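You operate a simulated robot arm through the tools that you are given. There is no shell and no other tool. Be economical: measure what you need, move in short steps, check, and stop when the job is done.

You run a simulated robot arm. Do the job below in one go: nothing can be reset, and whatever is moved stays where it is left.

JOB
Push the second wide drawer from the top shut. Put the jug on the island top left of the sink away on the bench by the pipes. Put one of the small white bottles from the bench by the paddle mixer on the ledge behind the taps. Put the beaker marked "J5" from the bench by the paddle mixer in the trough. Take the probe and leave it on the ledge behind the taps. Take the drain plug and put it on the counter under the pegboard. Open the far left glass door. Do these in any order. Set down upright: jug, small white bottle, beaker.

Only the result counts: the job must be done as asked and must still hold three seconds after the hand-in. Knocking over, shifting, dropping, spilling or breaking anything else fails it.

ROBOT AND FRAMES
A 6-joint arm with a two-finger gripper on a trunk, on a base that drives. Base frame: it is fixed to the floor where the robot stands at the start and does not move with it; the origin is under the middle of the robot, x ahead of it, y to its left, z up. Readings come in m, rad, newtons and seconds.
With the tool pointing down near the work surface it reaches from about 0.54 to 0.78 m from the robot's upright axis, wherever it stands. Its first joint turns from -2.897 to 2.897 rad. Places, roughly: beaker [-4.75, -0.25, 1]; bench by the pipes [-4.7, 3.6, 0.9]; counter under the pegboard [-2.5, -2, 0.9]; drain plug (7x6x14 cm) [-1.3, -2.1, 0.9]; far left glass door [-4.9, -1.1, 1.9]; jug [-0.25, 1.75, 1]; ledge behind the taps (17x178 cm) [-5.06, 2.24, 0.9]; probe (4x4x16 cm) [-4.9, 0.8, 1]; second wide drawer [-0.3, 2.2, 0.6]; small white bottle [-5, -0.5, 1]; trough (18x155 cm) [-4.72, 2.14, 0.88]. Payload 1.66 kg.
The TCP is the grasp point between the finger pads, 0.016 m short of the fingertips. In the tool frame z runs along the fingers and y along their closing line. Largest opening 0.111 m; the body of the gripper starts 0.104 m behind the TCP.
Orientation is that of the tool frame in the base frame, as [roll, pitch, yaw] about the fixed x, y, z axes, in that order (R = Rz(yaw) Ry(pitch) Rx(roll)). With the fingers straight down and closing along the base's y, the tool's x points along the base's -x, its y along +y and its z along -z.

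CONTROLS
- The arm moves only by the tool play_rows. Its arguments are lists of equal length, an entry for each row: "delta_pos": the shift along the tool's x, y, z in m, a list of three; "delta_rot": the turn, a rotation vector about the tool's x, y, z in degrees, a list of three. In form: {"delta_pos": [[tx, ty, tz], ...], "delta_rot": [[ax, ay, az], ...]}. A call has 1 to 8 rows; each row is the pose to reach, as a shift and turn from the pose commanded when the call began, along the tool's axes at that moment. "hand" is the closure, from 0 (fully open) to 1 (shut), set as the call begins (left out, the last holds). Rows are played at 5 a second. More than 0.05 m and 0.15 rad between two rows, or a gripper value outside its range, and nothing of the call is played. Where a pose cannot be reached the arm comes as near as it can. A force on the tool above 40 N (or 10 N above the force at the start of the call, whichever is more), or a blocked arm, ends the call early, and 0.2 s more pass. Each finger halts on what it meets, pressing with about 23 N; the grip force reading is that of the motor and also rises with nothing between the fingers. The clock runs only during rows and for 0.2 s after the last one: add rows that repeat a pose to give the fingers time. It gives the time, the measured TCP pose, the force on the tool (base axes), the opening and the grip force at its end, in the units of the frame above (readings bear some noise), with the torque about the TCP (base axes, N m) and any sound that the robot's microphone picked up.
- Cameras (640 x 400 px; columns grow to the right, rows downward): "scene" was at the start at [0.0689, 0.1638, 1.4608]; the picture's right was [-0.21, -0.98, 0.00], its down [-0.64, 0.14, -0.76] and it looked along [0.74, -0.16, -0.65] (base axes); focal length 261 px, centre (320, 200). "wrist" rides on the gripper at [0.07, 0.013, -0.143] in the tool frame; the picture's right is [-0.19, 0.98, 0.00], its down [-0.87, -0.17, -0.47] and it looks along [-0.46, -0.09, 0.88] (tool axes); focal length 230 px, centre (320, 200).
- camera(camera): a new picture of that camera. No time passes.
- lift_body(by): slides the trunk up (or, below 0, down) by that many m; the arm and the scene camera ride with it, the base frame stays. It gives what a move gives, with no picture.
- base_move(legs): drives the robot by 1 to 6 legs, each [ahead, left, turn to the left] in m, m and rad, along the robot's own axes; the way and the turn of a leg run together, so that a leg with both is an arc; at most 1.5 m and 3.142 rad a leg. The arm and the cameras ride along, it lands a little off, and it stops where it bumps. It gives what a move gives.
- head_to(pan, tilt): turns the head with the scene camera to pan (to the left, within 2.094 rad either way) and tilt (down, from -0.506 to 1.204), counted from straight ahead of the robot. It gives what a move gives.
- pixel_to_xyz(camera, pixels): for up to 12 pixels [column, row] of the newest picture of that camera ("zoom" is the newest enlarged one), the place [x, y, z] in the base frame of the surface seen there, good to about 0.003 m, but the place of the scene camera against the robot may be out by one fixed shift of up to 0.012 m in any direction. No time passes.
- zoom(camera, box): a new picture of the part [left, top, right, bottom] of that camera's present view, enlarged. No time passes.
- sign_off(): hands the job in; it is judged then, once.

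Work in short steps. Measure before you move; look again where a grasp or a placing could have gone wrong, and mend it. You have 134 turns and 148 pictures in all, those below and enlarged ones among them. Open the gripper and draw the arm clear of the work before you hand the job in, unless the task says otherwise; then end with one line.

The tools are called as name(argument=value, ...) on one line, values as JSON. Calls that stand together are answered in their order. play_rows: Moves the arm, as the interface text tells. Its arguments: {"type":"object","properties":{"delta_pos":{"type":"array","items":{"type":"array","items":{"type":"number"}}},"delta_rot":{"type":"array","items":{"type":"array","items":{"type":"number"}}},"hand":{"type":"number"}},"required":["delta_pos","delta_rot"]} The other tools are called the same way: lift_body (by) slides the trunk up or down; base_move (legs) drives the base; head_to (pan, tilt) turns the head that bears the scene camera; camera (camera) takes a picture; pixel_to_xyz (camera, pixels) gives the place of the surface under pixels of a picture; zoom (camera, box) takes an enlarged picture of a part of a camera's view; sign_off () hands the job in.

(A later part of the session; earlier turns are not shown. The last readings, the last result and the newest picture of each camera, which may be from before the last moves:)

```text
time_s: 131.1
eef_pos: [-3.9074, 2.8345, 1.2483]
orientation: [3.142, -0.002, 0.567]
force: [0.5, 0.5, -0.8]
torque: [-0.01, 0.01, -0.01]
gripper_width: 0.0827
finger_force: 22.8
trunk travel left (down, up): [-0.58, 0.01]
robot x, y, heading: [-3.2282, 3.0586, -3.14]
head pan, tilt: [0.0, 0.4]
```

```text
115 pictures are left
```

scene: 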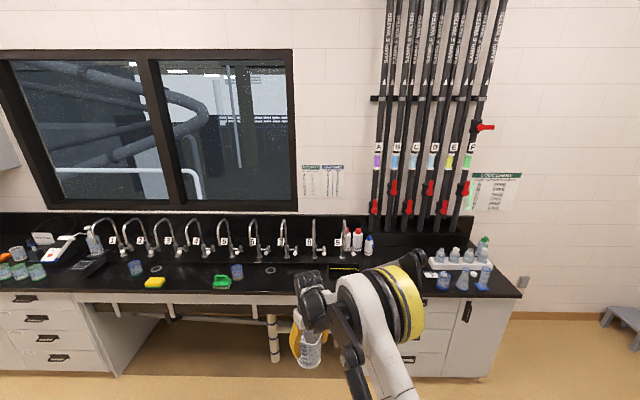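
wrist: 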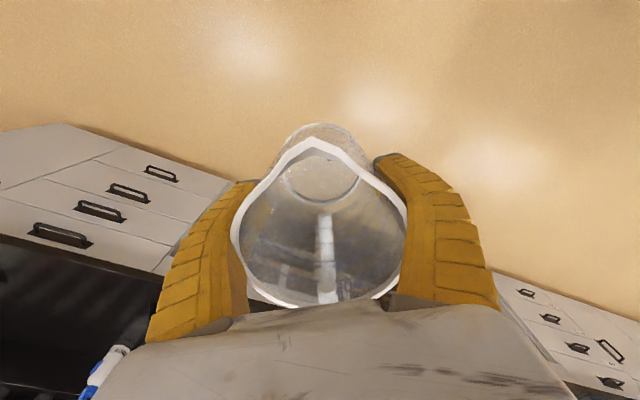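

I measure the free bench region between the bottles at (355,242) and tray at (440,265).

pixel_to_xyz(camera="scene", pixels=[[346, 248], [369, 252], [343, 268], [430, 275], [442, 285], [455, 265], [378, 258], [290, 262], [275, 268], [250, 255], [330, 265], [505, 290]])

zoom(camera="scene", box=[240, 220, 400, 320])

zoom(camera="scene", box=[60, 200, 260, 325])

```text
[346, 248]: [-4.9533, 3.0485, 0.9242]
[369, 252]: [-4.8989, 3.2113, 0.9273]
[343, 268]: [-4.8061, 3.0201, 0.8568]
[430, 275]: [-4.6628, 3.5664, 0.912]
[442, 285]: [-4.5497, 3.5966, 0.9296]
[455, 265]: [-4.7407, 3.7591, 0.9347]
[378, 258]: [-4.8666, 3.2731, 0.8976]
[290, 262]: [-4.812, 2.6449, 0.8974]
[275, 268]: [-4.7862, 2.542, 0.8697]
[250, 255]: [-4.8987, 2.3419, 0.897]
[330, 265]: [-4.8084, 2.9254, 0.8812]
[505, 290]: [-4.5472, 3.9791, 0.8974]
```

```text
4.00 times, centred on (320, 270) of scene
```

zoom: 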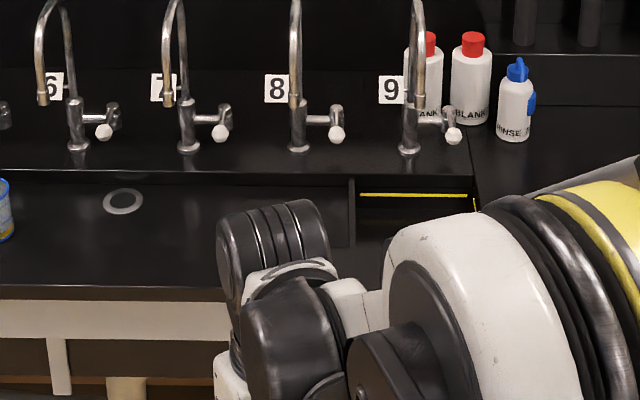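

```text
3.20 times, centred on (160, 262) of scene
```

zoom: 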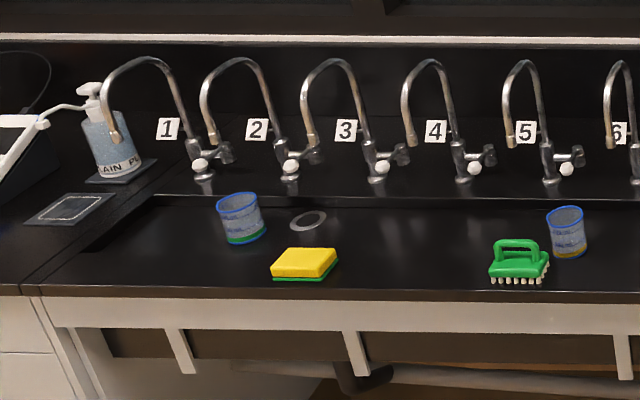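

Free spot (-4.72, 3.38). I drive there with the jug held high.

base_move(legs=[[0.4, -0.55, 0], [0.41, 0, 0]])

camera(camera="wrist")

camera(camera="scene")

```text
time_s: 137.0
eef_pos: [-4.7148, 3.3572, 1.2477]
orientation: [-3.141, -0.003, 0.575]
force: [0.2, 0.8, -1.4]
torque: [0.03, -0.05, -0.01]
gripper_width: 0.0824
finger_force: 23.1
trunk travel left (down, up): [-0.58, 0.01]
robot x, y, heading: [-4.0372, 3.5922, -3.128]
head pan, tilt: [0.0, 0.4]
```

```text
112 pictures are left
```

wrist: 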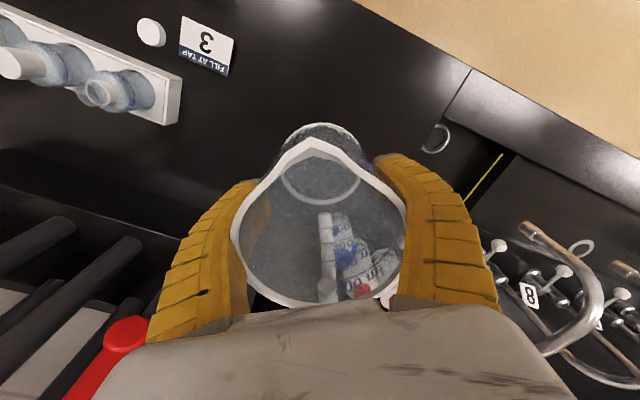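

```text
111 pictures are left
```

scene: 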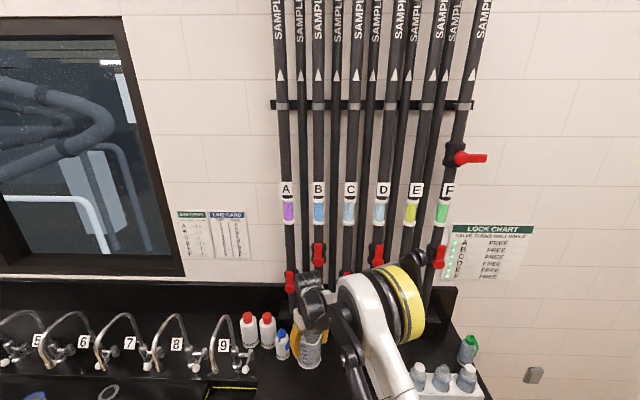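

Spot under the jug is clear. I lower with the trunk to about 8 mm above the bench, then creep down with the arm.

lift_body(by=-0.27)

play_rows(delta_pos=[[0, 0, 0.003], [0, 0, 0.006], [0, 0, 0.008], [0, 0, 0.01]], delta_rot=[[0, 0, 0], [0, 0, 0], [0, 0, 0], [0, 0, 0]])

camera(camera="wrist")

```text
time_s: 139.7
eef_pos: [-4.715, 3.3569, 0.9774]
orientation: [-3.141, -0.001, 0.577]
force: [0.1, -0.1, -1.4]
torque: [0.0, -0.01, 0.02]
gripper_width: 0.0824
finger_force: 22.9
trunk travel left (down, up): [-0.31, 0.28]
robot x, y, heading: [-4.0417, 3.5923, -3.124]
head pan, tilt: [0.0, 0.4]
```

```text
time_s: 140.7
eef_pos: [-4.7134, 3.358, 0.9696]
orientation: [-3.141, -0.001, 0.577]
force: [-3.7, -2.1, 25.9]
torque: [-0.12, 0.17, -0.19]
gripper_width: 0.0838
finger_force: 23.4
trunk travel left (down, up): [-0.31, 0.28]
robot x, y, heading: [-4.0379, 3.5934, -3.123]
head pan, tilt: [0.0, 0.4]
```

```text
110 pictures are left
```

wrist: 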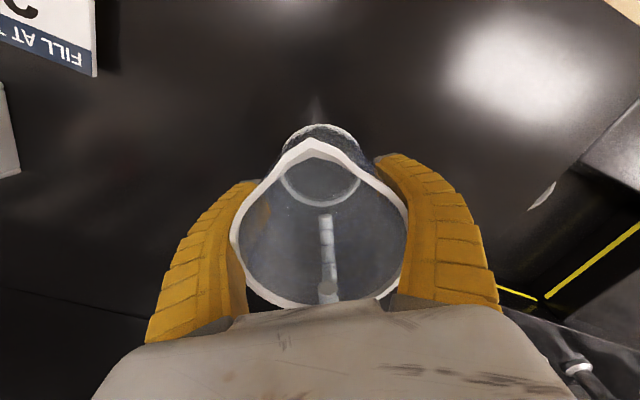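

Contact (26 N). I ease up 2 mm, open, and raise the trunk clear.

play_rows(delta_pos=[[0, 0, -0.003], [0, 0, -0.003]], delta_rot=[[0, 0, 0], [0, 0, 0]])

play_rows(delta_pos=[[0, 0, 0], [0, 0, 0], [0, 0, 0]], delta_rot=[[0, 0, 0], [0, 0, 0], [0, 0, 0]], hand=0)

lift_body(by=0.28)

camera(camera="wrist")

```text
time_s: 141.3
eef_pos: [-4.7131, 3.3576, 0.9702]
orientation: [-3.141, 0.0, 0.578]
force: [-0.5, 1.0, -0.3]
torque: [0.02, -0.02, 0.05]
gripper_width: 0.0833
finger_force: 23.0
trunk travel left (down, up): [-0.31, 0.28]
robot x, y, heading: [-4.0401, 3.5911, -3.12]
head pan, tilt: [0.0, 0.4]
```

```text
time_s: 142.1
eef_pos: [-4.713, 3.3574, 0.9704]
orientation: [-3.14, 0.0, 0.577]
force: [1.1, -0.4, 3.0]
torque: [-0.04, 0.07, -0.01]
gripper_width: 0.1111
finger_force: 1.8
trunk travel left (down, up): [-0.31, 0.28]
robot x, y, heading: [-4.0374, 3.5932, -3.123]
head pan, tilt: [0.0, 0.4]
```

```text
time_s: 144.9
eef_pos: [-4.7138, 3.3568, 1.251]
orientation: [-3.141, -0.002, 0.576]
force: [0.0, 0.3, 0.3]
torque: [0.01, 0.03, 0.02]
gripper_width: 0.1107
finger_force: 0.0
trunk travel left (down, up): [-0.59, 0.0]
robot x, y, heading: [-4.0419, 3.5959, -3.123]
head pan, tilt: [0.0, 0.4]
```

```text
109 pictures are left
```

wrist: 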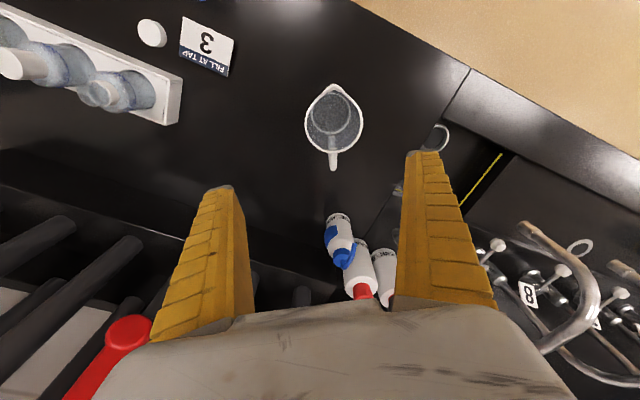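

Jug stands upright at (333,120). I back off and slide left along the bench to view the ledge, probe and mixer bench.

base_move(legs=[[-0.45, 0, 0], [0, 1.4, 0]])

play_rows(delta_pos=[[0.02, 0, 0], [0.04, 0, 0], [0.06, 0, 0], [0.08, 0, 0]], delta_rot=[[0, 0, 8], [0, 0, 16], [0, 0, 24], [0, 0, 32]])

head_to(pan=0.3, tilt=0.5)

camera(camera="scene")

```text
time_s: 154.2
eef_pos: [-4.2291, 1.9793, 1.2509]
orientation: [-3.138, -0.001, 0.586]
force: [-0.4, -0.4, 0.0]
torque: [-0.02, 0.0, 0.0]
gripper_width: 0.111
finger_force: 0.1
trunk travel left (down, up): [-0.59, 0.0]
robot x, y, heading: [-3.5571, 2.2211, -3.11]
head pan, tilt: [0.0, 0.4]
```

```text
time_s: 155.2
eef_pos: [-4.1619, 2.0238, 1.2504]
orientation: [-3.14, 0.0, 0.027]
force: [0.5, 0.4, 0.4]
torque: [-0.02, 0.01, -0.01]
gripper_width: 0.1108
finger_force: 0.1
trunk travel left (down, up): [-0.59, 0.0]
robot x, y, heading: [-3.5577, 2.2225, -3.113]
head pan, tilt: [0.0, 0.4]
```

```text
time_s: 156.0
eef_pos: [-4.163, 2.0237, 1.2508]
orientation: [-3.14, 0.0, 0.028]
force: [-0.2, 0.0, 0.3]
torque: [0.03, 0.05, -0.02]
gripper_width: 0.111
finger_force: 0.0
trunk travel left (down, up): [-0.59, 0.0]
robot x, y, heading: [-3.557, 2.2226, -3.116]
head pan, tilt: [0.3, 0.499]
```

```text
108 pictures are left
```

scene: 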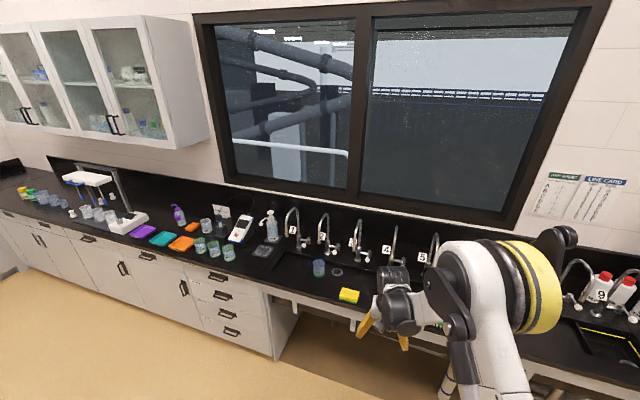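

The mixer bench is at left; the probe should be by the meter near (230,225). I zoom in on both areas.

zoom(camera="scene", box=[150, 180, 310, 280])

zoom(camera="scene", box=[10, 150, 170, 250])

zoom(camera="scene", box=[260, 190, 420, 290])

pixel_to_xyz(camera="scene", pixels=[[222, 215], [222, 225], [242, 230], [272, 225], [320, 215], [340, 235], [293, 215], [330, 225], [105, 217], [175, 222], [300, 310], [345, 225]])

```text
4.00 times, centred on (230, 230) of scene
```

zoom: 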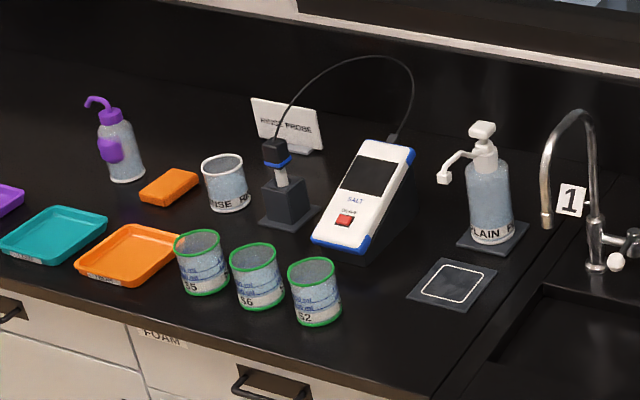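

```text
4.00 times, centred on (90, 200) of scene
```

zoom: 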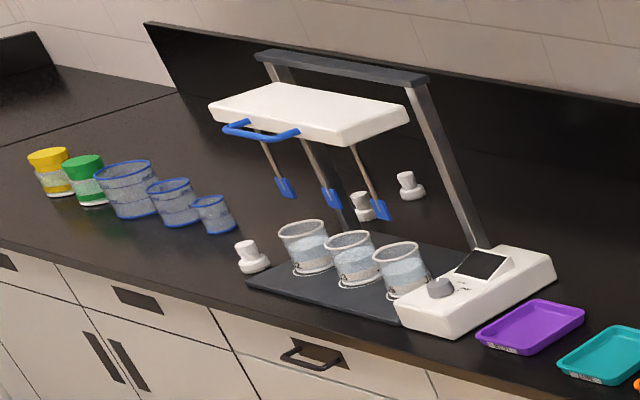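

```text
4.00 times, centred on (340, 240) of scene
```

zoom: 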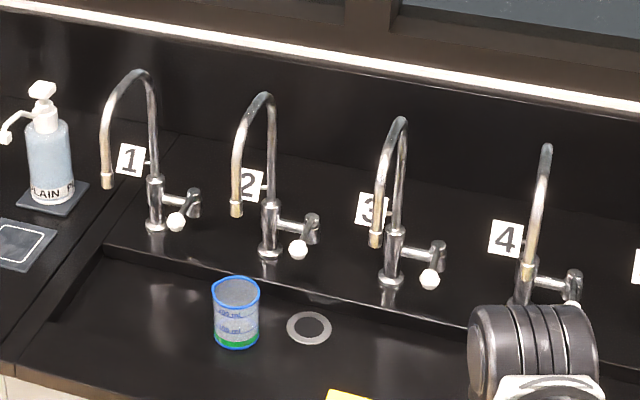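

```text
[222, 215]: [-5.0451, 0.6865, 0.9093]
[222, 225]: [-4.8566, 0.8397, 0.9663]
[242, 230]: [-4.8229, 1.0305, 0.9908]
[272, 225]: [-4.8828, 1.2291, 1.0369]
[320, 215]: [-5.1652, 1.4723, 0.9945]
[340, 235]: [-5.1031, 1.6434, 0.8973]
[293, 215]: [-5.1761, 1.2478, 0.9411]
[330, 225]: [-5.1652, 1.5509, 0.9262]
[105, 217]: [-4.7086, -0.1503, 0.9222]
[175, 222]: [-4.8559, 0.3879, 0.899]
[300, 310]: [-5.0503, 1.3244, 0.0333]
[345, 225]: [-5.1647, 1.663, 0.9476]
```

The probe (black top, blue ring) stands in a block by the meter with a cable. I measure the taps, block and probe in the scene picture.

pixel_to_xyz(camera="scene", pixels=[[299, 246], [327, 252], [358, 259], [316, 193], [357, 198], [294, 207], [310, 243], [337, 252], [331, 240], [308, 235], [376, 250], [290, 233]])

base_move(legs=[[0, 1.0, 0]])

head_to(pan=0.0, tilt=0.6)

camera(camera="scene")

```text
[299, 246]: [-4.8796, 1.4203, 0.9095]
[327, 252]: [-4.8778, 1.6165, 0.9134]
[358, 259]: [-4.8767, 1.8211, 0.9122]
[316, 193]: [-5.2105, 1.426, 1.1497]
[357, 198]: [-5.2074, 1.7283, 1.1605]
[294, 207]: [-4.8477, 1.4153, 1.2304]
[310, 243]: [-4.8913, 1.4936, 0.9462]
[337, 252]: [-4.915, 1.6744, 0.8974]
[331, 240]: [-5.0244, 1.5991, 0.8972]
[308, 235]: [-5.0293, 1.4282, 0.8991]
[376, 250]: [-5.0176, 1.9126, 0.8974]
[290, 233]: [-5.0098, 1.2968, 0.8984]
```

```text
time_s: 161.1
eef_pos: [-4.1262, 1.0166, 1.2513]
orientation: [-3.141, 0.0, 0.04]
force: [0.6, -0.2, 0.3]
torque: [0.01, 0.02, 0.05]
gripper_width: 0.1112
finger_force: 0.1
trunk travel left (down, up): [-0.59, 0.0]
robot x, y, heading: [-3.5237, 1.2238, -3.103]
head pan, tilt: [0.3, 0.499]
```

```text
time_s: 161.9
eef_pos: [-4.1262, 1.0164, 1.2522]
orientation: [-3.14, 0.0, 0.039]
force: [-0.1, 0.1, 0.1]
torque: [-0.02, 0.02, -0.01]
gripper_width: 0.111
finger_force: 0.1
trunk travel left (down, up): [-0.59, 0.0]
robot x, y, heading: [-3.5224, 1.2224, -3.099]
head pan, tilt: [0.0, 0.6]
```

```text
104 pictures are left
```

scene: 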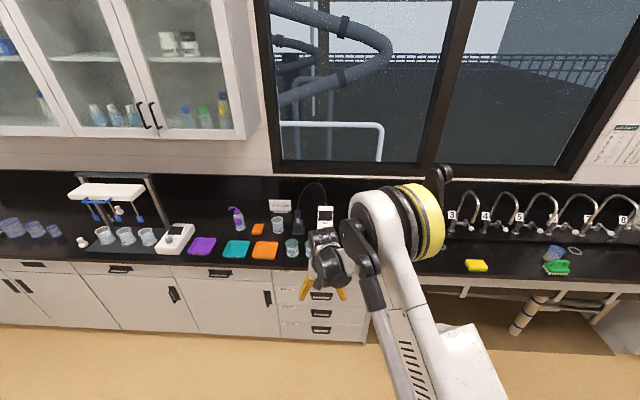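

I zoom at the probe area around (300,225) and the mixer bench to read labels.

zoom(camera="scene", box=[230, 170, 350, 270])

zoom(camera="scene", box=[50, 165, 210, 265])

pixel_to_xyz(camera="scene", pixels=[[299, 212], [299, 220], [297, 232], [105, 235], [125, 235], [147, 236], [82, 240], [118, 212], [138, 210], [148, 228], [80, 260], [325, 215]])

```text
4.00 times, centred on (290, 220) of scene
```

zoom: 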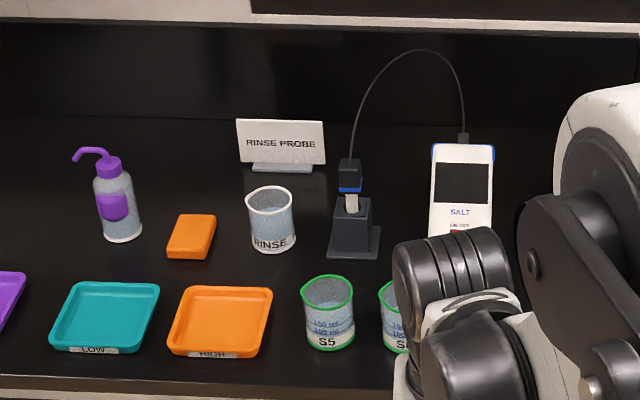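

```text
4.00 times, centred on (130, 215) of scene
```

zoom: 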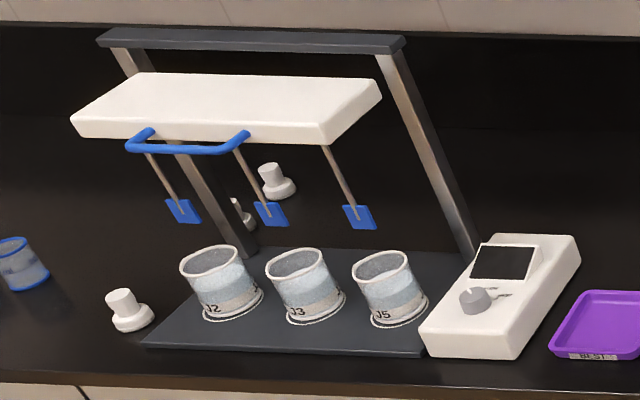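

```text
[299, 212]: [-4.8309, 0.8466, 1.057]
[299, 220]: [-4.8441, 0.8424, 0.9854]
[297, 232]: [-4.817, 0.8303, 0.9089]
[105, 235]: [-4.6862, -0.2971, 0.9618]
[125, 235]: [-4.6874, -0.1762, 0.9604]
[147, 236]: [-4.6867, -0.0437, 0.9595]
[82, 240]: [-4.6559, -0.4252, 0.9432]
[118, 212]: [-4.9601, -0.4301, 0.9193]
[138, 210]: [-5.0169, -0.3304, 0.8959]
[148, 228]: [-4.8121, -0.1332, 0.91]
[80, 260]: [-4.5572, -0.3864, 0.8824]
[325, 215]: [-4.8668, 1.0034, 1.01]
```

Targets: probe at about (-4.84, 0.845), top z≈1.06; an easy small white bottle at (-4.66,-0.425); J5 is the rightmost beaker. I drive towards the probe and look with the wrist camera.

base_move(legs=[[0.45, 0.14, -0.04]])

camera(camera="wrist")

camera(camera="scene")

```text
time_s: 164.7
eef_pos: [-4.5748, 0.8892, 1.2509]
orientation: [-3.14, -0.001, 0.006]
force: [0.2, -0.5, -0.1]
torque: [0.0, -0.02, -0.01]
gripper_width: 0.1107
finger_force: 0.0
trunk travel left (down, up): [-0.59, 0.0]
robot x, y, heading: [-3.9621, 1.072, -3.135]
head pan, tilt: [0.0, 0.6]
```

```text
101 pictures are left
```

wrist: 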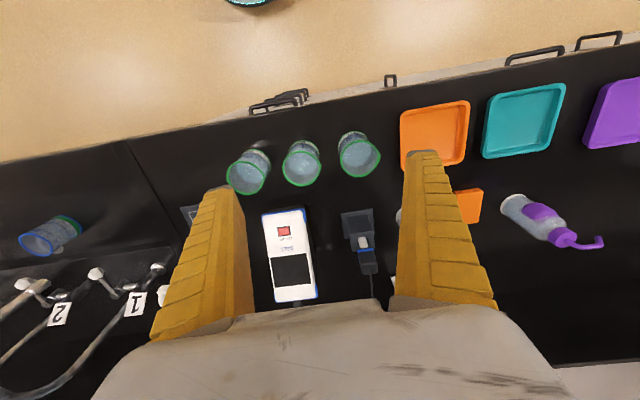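

```text
100 pictures are left
```

scene: 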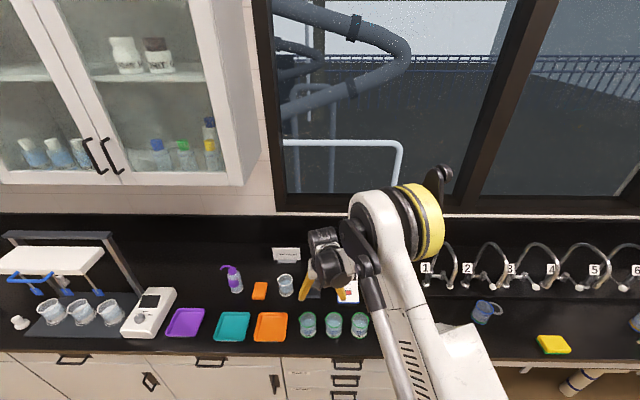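

The probe is at (363,250) in the wrist view. I measure it, plus the tap tags.

pixel_to_xyz(camera="wrist", pixels=[[368, 264], [364, 252], [363, 243], [357, 222], [372, 290], [376, 262], [361, 263], [135, 303], [60, 315], [298, 270]])

zoom(camera="wrist", box=[320, 195, 420, 315])

pixel_to_xyz(camera="scene", pixels=[[427, 268], [467, 268], [452, 284], [470, 285], [493, 286], [462, 280], [440, 245], [486, 245], [480, 262], [505, 285]])

zoom(camera="scene", box=[410, 225, 538, 305])

```text
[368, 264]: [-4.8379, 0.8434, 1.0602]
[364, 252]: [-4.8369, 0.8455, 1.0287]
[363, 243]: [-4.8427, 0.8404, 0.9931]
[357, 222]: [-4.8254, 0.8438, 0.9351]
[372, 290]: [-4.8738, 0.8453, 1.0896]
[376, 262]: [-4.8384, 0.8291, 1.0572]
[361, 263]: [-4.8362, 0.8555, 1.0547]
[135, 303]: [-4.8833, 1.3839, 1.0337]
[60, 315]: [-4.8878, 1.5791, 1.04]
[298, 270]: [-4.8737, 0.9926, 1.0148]
```

```text
3.33 times, centred on (370, 255) of wrist
```

zoom: 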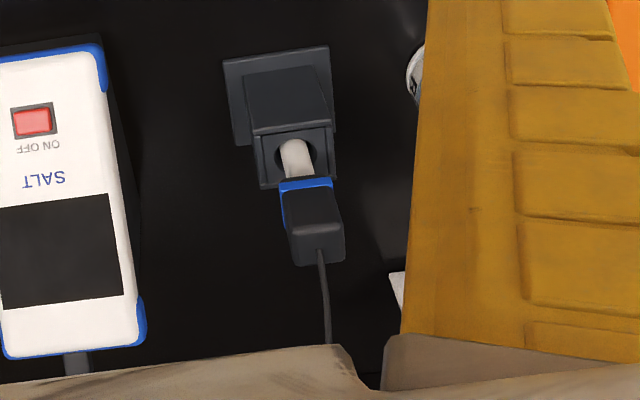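

```text
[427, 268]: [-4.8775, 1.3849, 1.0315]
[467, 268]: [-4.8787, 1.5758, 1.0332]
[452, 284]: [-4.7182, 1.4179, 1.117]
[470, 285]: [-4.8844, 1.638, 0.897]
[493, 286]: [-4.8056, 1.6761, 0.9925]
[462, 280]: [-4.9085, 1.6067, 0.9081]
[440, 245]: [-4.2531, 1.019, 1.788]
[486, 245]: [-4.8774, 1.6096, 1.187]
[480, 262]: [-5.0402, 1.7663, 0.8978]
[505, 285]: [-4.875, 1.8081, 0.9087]
```

```text
5.00 times, centred on (474, 265) of scene
```

zoom: 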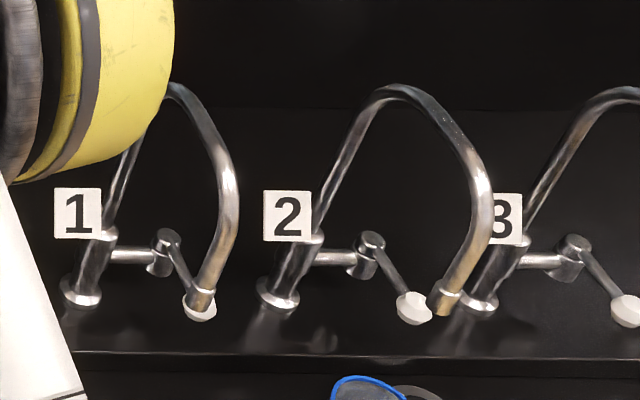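

Probe head at (-4.838, 0.843), z 1.02–1.07. I drive nearer and turn the tool 90° so the fingers close along x (to later lay the probe along the ledge).

base_move(legs=[[0.17, 0.04, 0]])

play_rows(delta_pos=[[-0.01, 0, 0], [-0.02, 0, 0], [-0.03, 0, 0], [-0.04, 0, 0], [-0.04, 0, 0], [-0.04, 0, 0], [-0.04, 0, 0], [-0.04, 0, 0]], delta_rot=[[0, 0, -8], [0, 0, -16], [0, 0, -24], [0, 0, -32], [0, 0, -40], [0, 0, -48], [0, 0, -56], [0, 0, -64]])

play_rows(delta_pos=[[0, 0, 0], [0, 0, 0], [0, 0, 0], [0, 0, 0]], delta_rot=[[0, 0, -8], [0, 0, -16], [0, 0, -24], [0, 0, -26]])

camera(camera="wrist")

```text
time_s: 166.2
eef_pos: [-4.7421, 0.851, 1.2502]
orientation: [-3.14, -0.002, 0.0]
force: [0.2, -0.3, 0.3]
torque: [0.0, -0.05, -0.03]
gripper_width: 0.1108
finger_force: 0.0
trunk travel left (down, up): [-0.59, 0.0]
robot x, y, heading: [-4.1334, 1.0353, -3.135]
head pan, tilt: [0.0, 0.6]
```

```text
time_s: 168.0
eef_pos: [-4.7816, 0.851, 1.2523]
orientation: [3.141, -0.002, 1.12]
force: [0.0, -0.3, -0.7]
torque: [0.01, 0.05, -0.02]
gripper_width: 0.1108
finger_force: 0.1
trunk travel left (down, up): [-0.59, 0.0]
robot x, y, heading: [-4.133, 1.0296, -3.138]
head pan, tilt: [0.0, 0.6]
```

```text
time_s: 169.0
eef_pos: [-4.7815, 0.8502, 1.2522]
orientation: [3.14, -0.001, 1.571]
force: [0.7, -0.4, -0.2]
torque: [0.01, 0.0, 0.01]
gripper_width: 0.1108
finger_force: 0.0
trunk travel left (down, up): [-0.59, 0.0]
robot x, y, heading: [-4.1295, 1.0324, -3.137]
head pan, tilt: [0.0, 0.6]
```

```text
97 pictures are left
```

wrist: 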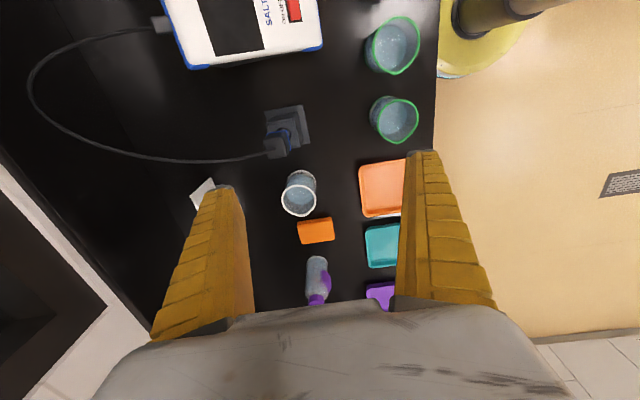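

I measure the probe head from this view at (278,148) to fix the alignment.

pixel_to_xyz(camera="wrist", pixels=[[276, 150], [283, 145], [270, 150], [286, 152], [276, 157], [285, 130]])

play_rows(delta_pos=[[-0.007, -0.03, 0], [-0.007, -0.0565, 0], [-0.007, -0.0565, 0]], delta_rot=[[0, 0, 0], [0, 0, 0], [0, 0, 0]])

lift_body(by=-0.12)

camera(camera="wrist")

```text
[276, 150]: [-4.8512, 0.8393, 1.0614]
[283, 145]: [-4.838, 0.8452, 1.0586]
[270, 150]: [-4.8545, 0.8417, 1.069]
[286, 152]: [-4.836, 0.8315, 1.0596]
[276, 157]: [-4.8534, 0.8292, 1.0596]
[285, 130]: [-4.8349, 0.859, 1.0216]
```

```text
time_s: 169.8
eef_pos: [-4.8393, 0.844, 1.2524]
orientation: [-3.141, 0.0, 1.571]
force: [-0.1, 0.2, 0.2]
torque: [0.01, -0.01, 0.01]
gripper_width: 0.1113
finger_force: 0.1
trunk travel left (down, up): [-0.59, 0.0]
robot x, y, heading: [-4.1283, 1.0343, -3.144]
head pan, tilt: [0.0, 0.6]
```

```text
time_s: 171.3
eef_pos: [-4.8394, 0.844, 1.1305]
orientation: [-3.141, -0.002, 1.57]
force: [0.5, 0.7, 0.4]
torque: [0.01, -0.02, 0.0]
gripper_width: 0.1109
finger_force: 0.0
trunk travel left (down, up): [-0.47, 0.12]
robot x, y, heading: [-4.129, 1.0305, -3.138]
head pan, tilt: [0.0, 0.6]
```

```text
96 pictures are left
```

wrist: 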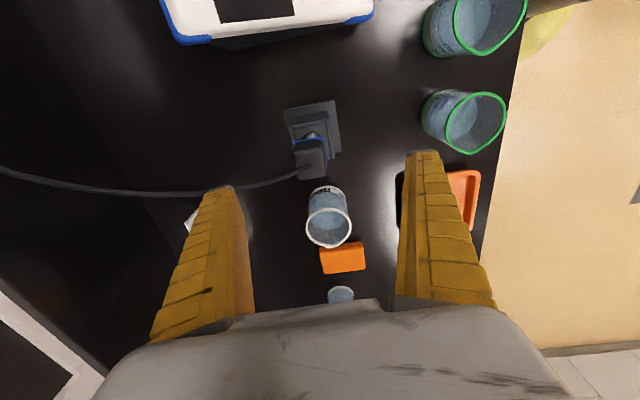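

Aligned within 6 mm. I correct, lower to z≈1.045 and close on the head.

play_rows(delta_pos=[[0, -0.006, 0], [0, -0.006, 0]], delta_rot=[[0, 0, 0], [0, 0, 0]])

lift_body(by=-0.086)

play_rows(delta_pos=[[0, 0, 0], [0, 0, 0], [0, 0, 0], [0, 0, 0]], delta_rot=[[0, 0, 0], [0, 0, 0], [0, 0, 0], [0, 0, 0]], hand=1)

camera(camera="wrist")

```text
time_s: 171.9
eef_pos: [-4.8461, 0.8436, 1.1319]
orientation: [-3.141, -0.002, 1.572]
force: [-0.1, 0.3, 0.5]
torque: [0.03, 0.01, 0.01]
gripper_width: 0.1109
finger_force: 0.1
trunk travel left (down, up): [-0.47, 0.12]
robot x, y, heading: [-4.1305, 1.0339, -3.142]
head pan, tilt: [0.0, 0.6]
```

```text
time_s: 173.1
eef_pos: [-4.8457, 0.8453, 1.0454]
orientation: [-3.141, -0.002, 1.573]
force: [-0.5, 0.0, 0.8]
torque: [0.01, 0.01, -0.02]
gripper_width: 0.1109
finger_force: 0.0
trunk travel left (down, up): [-0.384, 0.206]
robot x, y, heading: [-4.1316, 1.0362, -3.139]
head pan, tilt: [0.0, 0.6]
```

```text
time_s: 174.1
eef_pos: [-4.8468, 0.8442, 1.0457]
orientation: [-3.14, -0.003, 1.57]
force: [-0.5, -0.1, 7.5]
torque: [-0.08, 0.02, 0.02]
gripper_width: 0.0291
finger_force: 22.8
trunk travel left (down, up): [-0.384, 0.206]
robot x, y, heading: [-4.1298, 1.0371, -3.138]
head pan, tilt: [0.0, 0.6]
```

```text
95 pictures are left
```

wrist: 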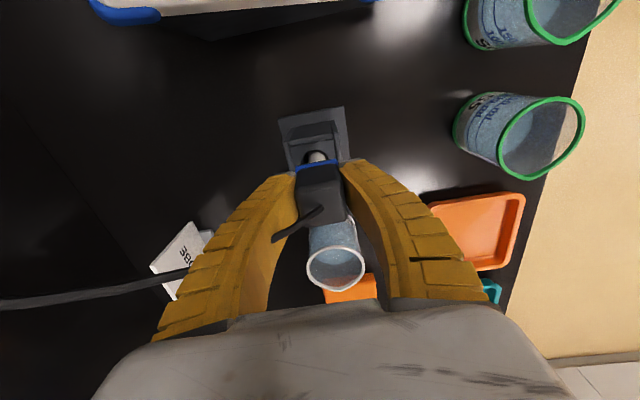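

Held (opening 0.029). I lift it by 0.2 with the trunk.

lift_body(by=0.2)

camera(camera="wrist")

camera(camera="scene")

```text
time_s: 176.3
eef_pos: [-4.8461, 0.8452, 1.245]
orientation: [-3.141, -0.001, 1.571]
force: [0.0, 0.3, -1.9]
torque: [0.01, -0.01, 0.02]
gripper_width: 0.0268
finger_force: 22.6
trunk travel left (down, up): [-0.584, 0.006]
robot x, y, heading: [-4.1304, 1.0306, -3.139]
head pan, tilt: [0.0, 0.6]
```

```text
94 pictures are left
```

wrist: 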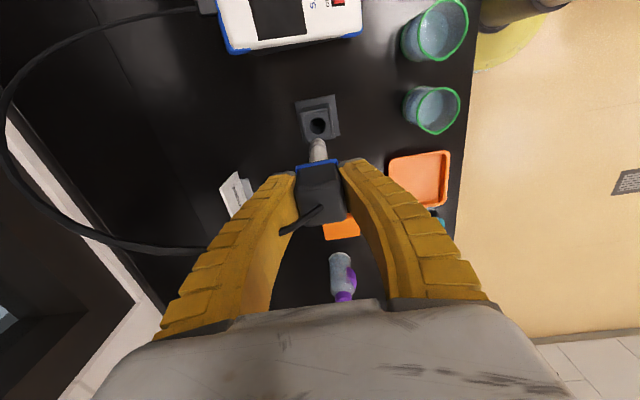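

```text
93 pictures are left
```

scene: 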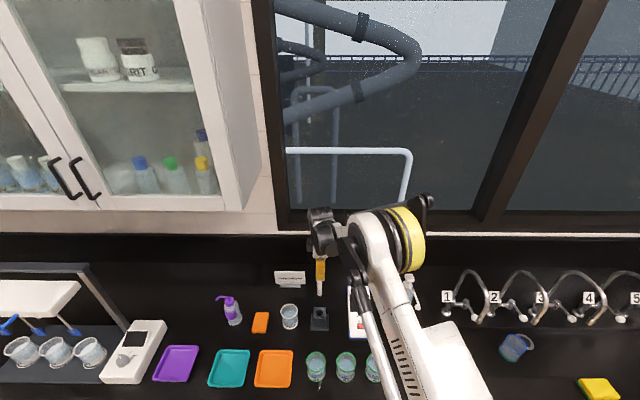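

The probe came out freely. I need to get behind the tap line (x≈-5.06), so I drive ahead gently toward the bench and check how near the base gets.

base_move(legs=[[0.1, 0, 0], [0.09, 0, 0]])

camera(camera="wrist")

camera(camera="scene")

```text
time_s: 178.2
eef_pos: [-5.0081, 0.8424, 1.2456]
orientation: [-3.141, -0.002, 1.573]
force: [0.8, 0.6, -1.3]
torque: [0.0, 0.09, 0.03]
gripper_width: 0.0263
finger_force: 23.7
trunk travel left (down, up): [-0.584, 0.006]
robot x, y, heading: [-4.2933, 1.0329, -3.139]
head pan, tilt: [0.0, 0.6]
stopped in leg 2: the robot was blocked; the commanded pose is now the measured one
```

```text
92 pictures are left
```

wrist: 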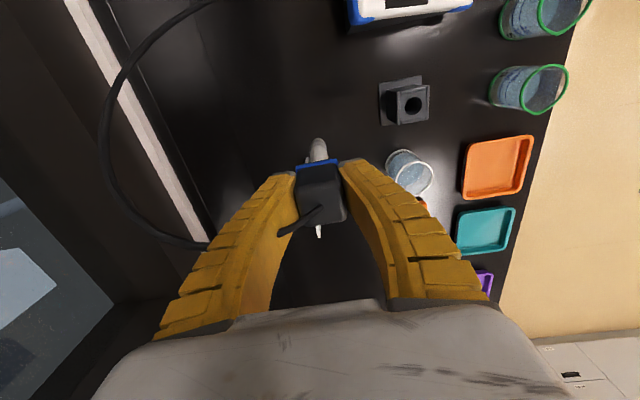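

```text
91 pictures are left
```

scene: 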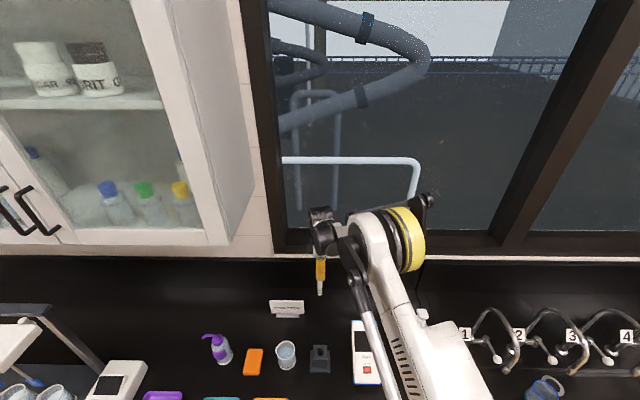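

The base bumped at x=-4.293; that gives reach to about -5.06. I back off 2 cm, extend the arm behind the tap line, then strafe toward y≈1.5.

base_move(legs=[[-0.015, 0, 0]])

play_rows(delta_pos=[[0, -0.025, 0], [0, -0.05, 0], [0, -0.07, 0], [0, -0.07, 0]], delta_rot=[[0, 0, 0], [0, 0, 0], [0, 0, 0], [0, 0, 0]])

base_move(legs=[[0, -0.3, 0]])

camera(camera="scene")

camera(camera="wrist")

```text
time_s: 179.0
eef_pos: [-4.9979, 0.8437, 1.2433]
orientation: [3.141, -0.003, 1.573]
force: [-1.5, 0.5, -1.2]
torque: [-0.02, -0.08, 0.02]
gripper_width: 0.0266
finger_force: 23.3
trunk travel left (down, up): [-0.584, 0.006]
robot x, y, heading: [-4.2795, 1.0336, -3.14]
head pan, tilt: [0.0, 0.6]
```

```text
time_s: 180.0
eef_pos: [-5.0647, 0.8443, 1.247]
orientation: [-3.14, 0.0, 1.573]
force: [0.7, -0.1, -1.3]
torque: [-0.01, 0.01, -0.04]
gripper_width: 0.0266
finger_force: 23.1
trunk travel left (down, up): [-0.584, 0.006]
robot x, y, heading: [-4.2833, 1.032, -3.136]
head pan, tilt: [0.0, 0.6]
```

```text
time_s: 182.0
eef_pos: [-5.0651, 1.1448, 1.2456]
orientation: [-3.141, -0.001, 1.571]
force: [-0.1, 0.1, -0.9]
torque: [0.01, 0.02, -0.02]
gripper_width: 0.0268
finger_force: 23.0
trunk travel left (down, up): [-0.584, 0.006]
robot x, y, heading: [-4.2817, 1.3362, -3.139]
head pan, tilt: [0.0, 0.6]
```

```text
90 pictures are left
```

scene: 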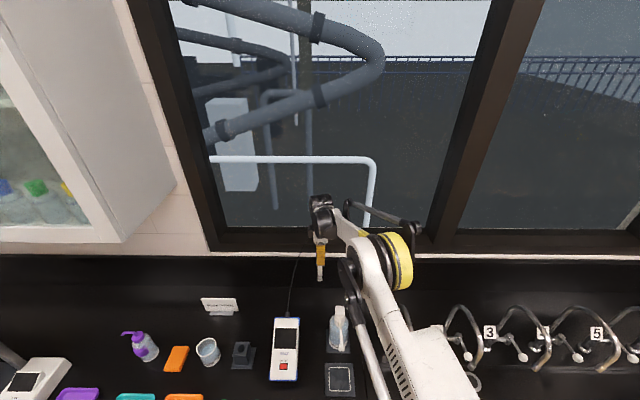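

```text
89 pictures are left
```

wrist: 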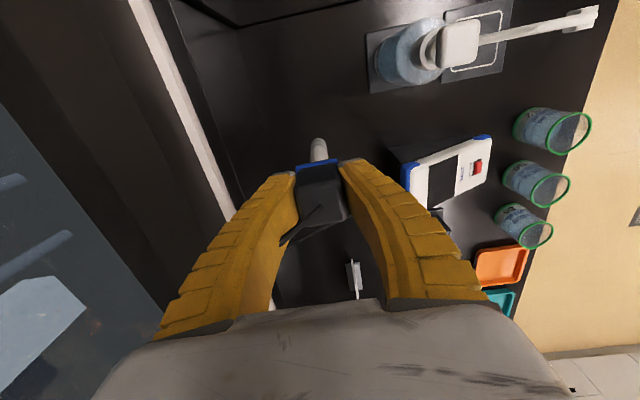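

Path clear behind the dispenser. I strafe another 0.37 m so the probe hangs behind taps 1 and 2.

base_move(legs=[[0, -0.37, 0]])

camera(camera="wrist")

camera(camera="scene")

```text
time_s: 184.4
eef_pos: [-5.066, 1.5119, 1.2445]
orientation: [3.141, -0.003, 1.576]
force: [-0.7, -0.1, -2.0]
torque: [-0.01, -0.01, 0.01]
gripper_width: 0.0266
finger_force: 22.9
trunk travel left (down, up): [-0.584, 0.006]
robot x, y, heading: [-4.2827, 1.7001, -3.135]
head pan, tilt: [0.0, 0.6]
```

```text
88 pictures are left
```

wrist: 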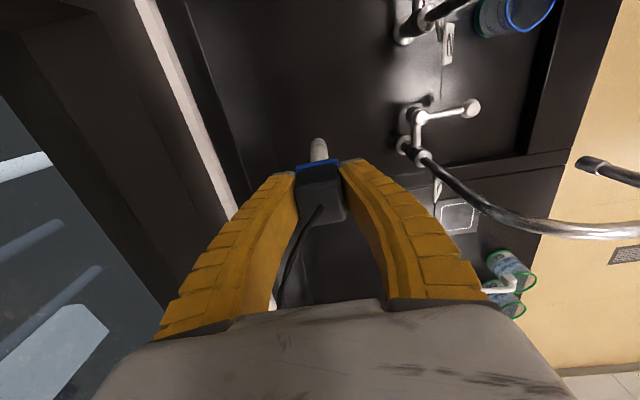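

```text
87 pictures are left
```

scene: 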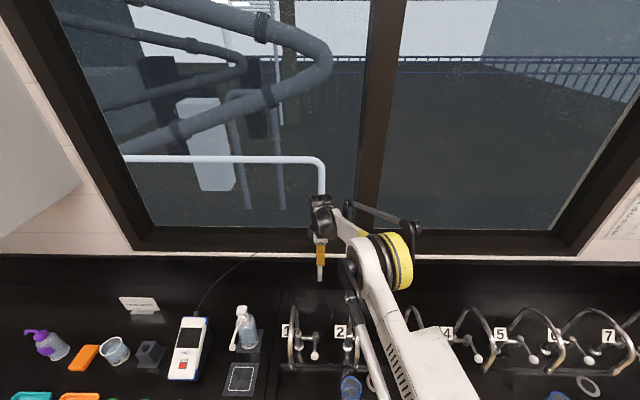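

The cable merely stretches. I tilt the tool 40° about the closing axis so the probe leans along the ledge.

play_rows(delta_pos=[[0, 0, 0], [0, 0, 0], [0, 0, 0], [0, 0, 0], [0, 0, 0], [0, 0, 0]], delta_rot=[[0, -8, 0], [0, -16, 0], [0, -24, 0], [0, -32, 0], [0, -40, 0], [0, -40, 0]])

camera(camera="scene")

camera(camera="wrist")

```text
time_s: 185.8
eef_pos: [-5.0667, 1.5095, 1.2449]
orientation: [-3.14, 0.698, 1.579]
force: [-0.3, -0.2, -1.6]
torque: [0.04, 0.0, -0.01]
gripper_width: 0.0267
finger_force: 22.8
trunk travel left (down, up): [-0.584, 0.006]
robot x, y, heading: [-4.2811, 1.7036, -3.133]
head pan, tilt: [0.0, 0.6]
```

```text
86 pictures are left
```

scene: 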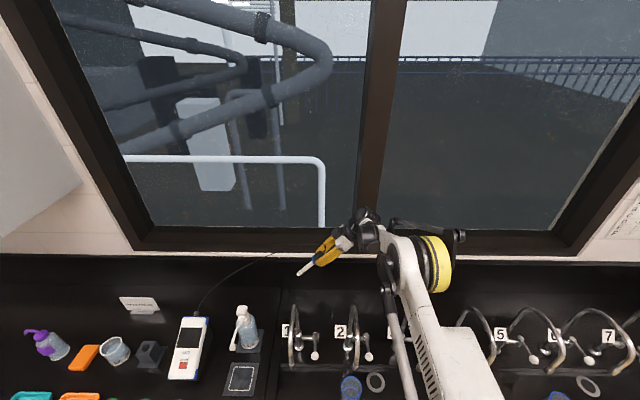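

```text
85 pictures are left
```

wrist: 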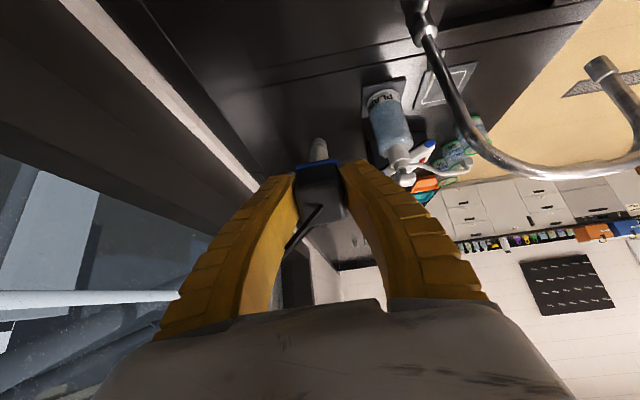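

The probe leans as wanted. Before lowering I measure the forearm's height over the tap line.

pixel_to_xyz(camera="scene", pixels=[[365, 215], [362, 235], [385, 235], [410, 230], [400, 245], [430, 235], [440, 285], [393, 300], [420, 320], [310, 265], [350, 308], [290, 310]])

zoom(camera="scene", box=[270, 190, 480, 390])

```text
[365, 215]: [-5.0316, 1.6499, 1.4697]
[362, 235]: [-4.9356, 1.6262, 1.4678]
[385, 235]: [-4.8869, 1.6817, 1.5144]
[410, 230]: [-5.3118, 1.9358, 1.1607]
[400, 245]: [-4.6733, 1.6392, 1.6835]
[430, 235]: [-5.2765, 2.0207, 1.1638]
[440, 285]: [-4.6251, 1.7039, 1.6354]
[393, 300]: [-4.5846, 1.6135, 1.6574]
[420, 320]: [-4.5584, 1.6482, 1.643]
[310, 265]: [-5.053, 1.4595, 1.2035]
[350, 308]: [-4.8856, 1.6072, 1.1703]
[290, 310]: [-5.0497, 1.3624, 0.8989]
```

```text
2.00 times, centred on (375, 290) of scene
```

zoom: 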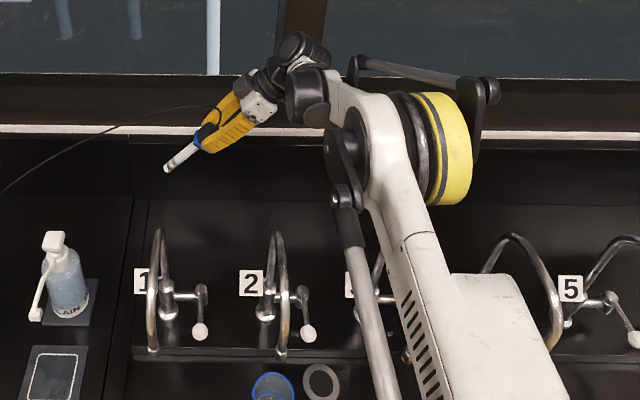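

Forearm at y≈1.68, between taps 2 (1.62) and 3 (1.82). I shift 3.5 cm right to centre it in that gap, lower 0.15 and look.

base_move(legs=[[0, -0.035, 0]])

lift_body(by=-0.15)

zoom(camera="scene", box=[240, 140, 500, 340])

camera(camera="wrist")

```text
time_s: 186.7
eef_pos: [-5.0659, 1.5463, 1.2467]
orientation: [-3.141, 0.695, 1.576]
force: [-0.5, 0.3, -1.0]
torque: [0.01, 0.0, 0.01]
gripper_width: 0.0266
finger_force: 22.9
trunk travel left (down, up): [-0.584, 0.006]
robot x, y, heading: [-4.2847, 1.737, -3.134]
head pan, tilt: [0.0, 0.6]
```

```text
time_s: 188.4
eef_pos: [-5.0666, 1.5456, 1.0968]
orientation: [-3.14, 0.696, 1.576]
force: [-0.5, -0.4, -1.1]
torque: [0.07, 0.02, 0.01]
gripper_width: 0.027
finger_force: 22.9
trunk travel left (down, up): [-0.434, 0.156]
robot x, y, heading: [-4.2776, 1.7383, -3.134]
head pan, tilt: [0.0, 0.6]
```

```text
2.00 times, centred on (370, 240) of scene
```

zoom: 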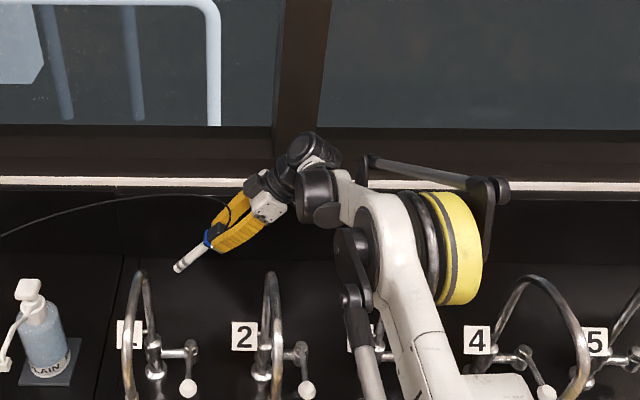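

```text
82 pictures are left
```

wrist: 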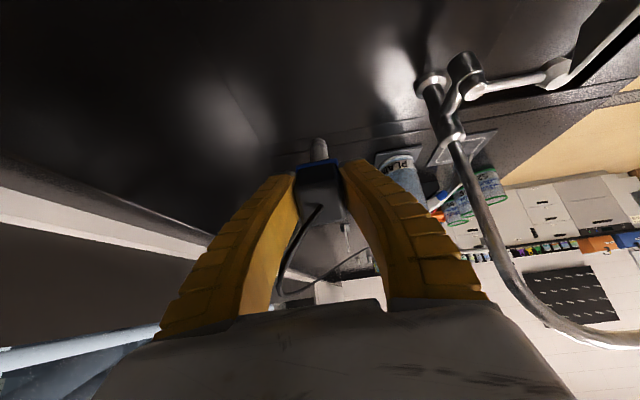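

I measure the wrist knob, joint and tap tops before the last 9 cm.

pixel_to_xyz(camera="scene", pixels=[[372, 252], [368, 245], [375, 235], [352, 245], [345, 276], [278, 276], [430, 290], [395, 290], [385, 250], [301, 273], [400, 262], [385, 320]])

```text
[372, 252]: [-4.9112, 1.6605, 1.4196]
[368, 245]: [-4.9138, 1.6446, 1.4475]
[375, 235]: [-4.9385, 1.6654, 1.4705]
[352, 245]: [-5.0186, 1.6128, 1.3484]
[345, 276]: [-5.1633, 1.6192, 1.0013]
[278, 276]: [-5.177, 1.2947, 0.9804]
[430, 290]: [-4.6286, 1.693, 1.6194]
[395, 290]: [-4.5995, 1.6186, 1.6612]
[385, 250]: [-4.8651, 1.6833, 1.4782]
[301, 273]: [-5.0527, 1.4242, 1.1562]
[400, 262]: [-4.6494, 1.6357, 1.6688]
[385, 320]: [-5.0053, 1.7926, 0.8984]
```

Lowest arm parts stay above or between the taps. I lower 8 cm more, then creep until the tip touches.

lift_body(by=-0.08)

camera(camera="scene")

zoom(camera="scene", box=[240, 120, 440, 320])

```text
time_s: 189.6
eef_pos: [-5.0665, 1.5467, 1.0156]
orientation: [-3.14, 0.696, 1.578]
force: [-0.1, -0.3, -1.1]
torque: [0.08, 0.01, 0.01]
gripper_width: 0.0269
finger_force: 23.2
trunk travel left (down, up): [-0.354, 0.236]
robot x, y, heading: [-4.2852, 1.7389, -3.136]
head pan, tilt: [0.0, 0.6]
```

```text
81 pictures are left
```

scene: 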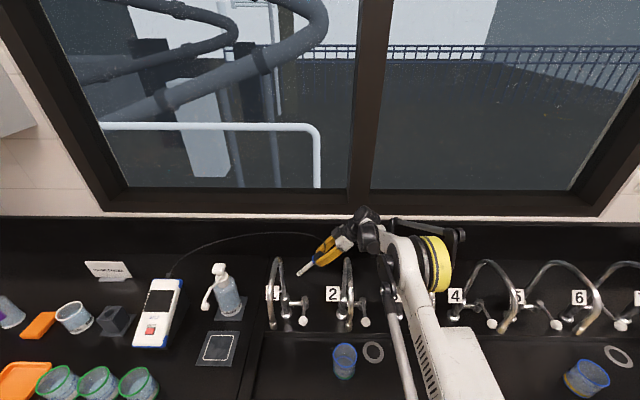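

```text
2.00 times, centred on (340, 220) of scene
```

zoom: 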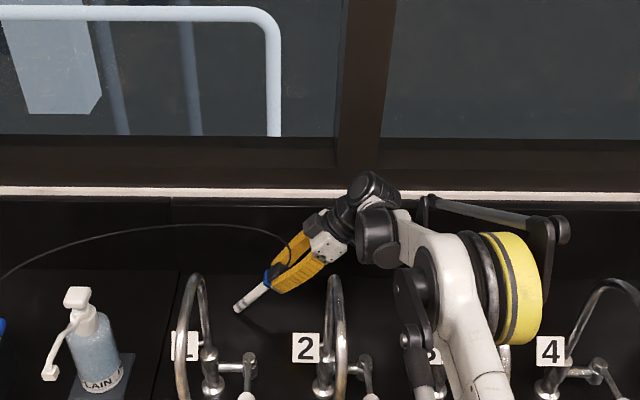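

I measure the tip's height at (300,273).

pixel_to_xyz(camera="scene", pixels=[[301, 272], [305, 268], [310, 264], [300, 280]])

lift_body(by=-0.02)

```text
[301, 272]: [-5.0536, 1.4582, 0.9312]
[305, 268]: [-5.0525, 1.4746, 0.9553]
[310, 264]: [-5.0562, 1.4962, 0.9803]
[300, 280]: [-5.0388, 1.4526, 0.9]
```

```text
time_s: 190.2
eef_pos: [-5.0662, 1.5458, 0.995]
orientation: [-3.139, 0.697, 1.578]
force: [0.4, 0.5, 2.0]
torque: [-0.12, 0.01, -0.07]
gripper_width: 0.0275
finger_force: 23.2
trunk travel left (down, up): [-0.334, 0.256]
robot x, y, heading: [-4.2806, 1.733, -3.133]
head pan, tilt: [0.0, 0.6]
```

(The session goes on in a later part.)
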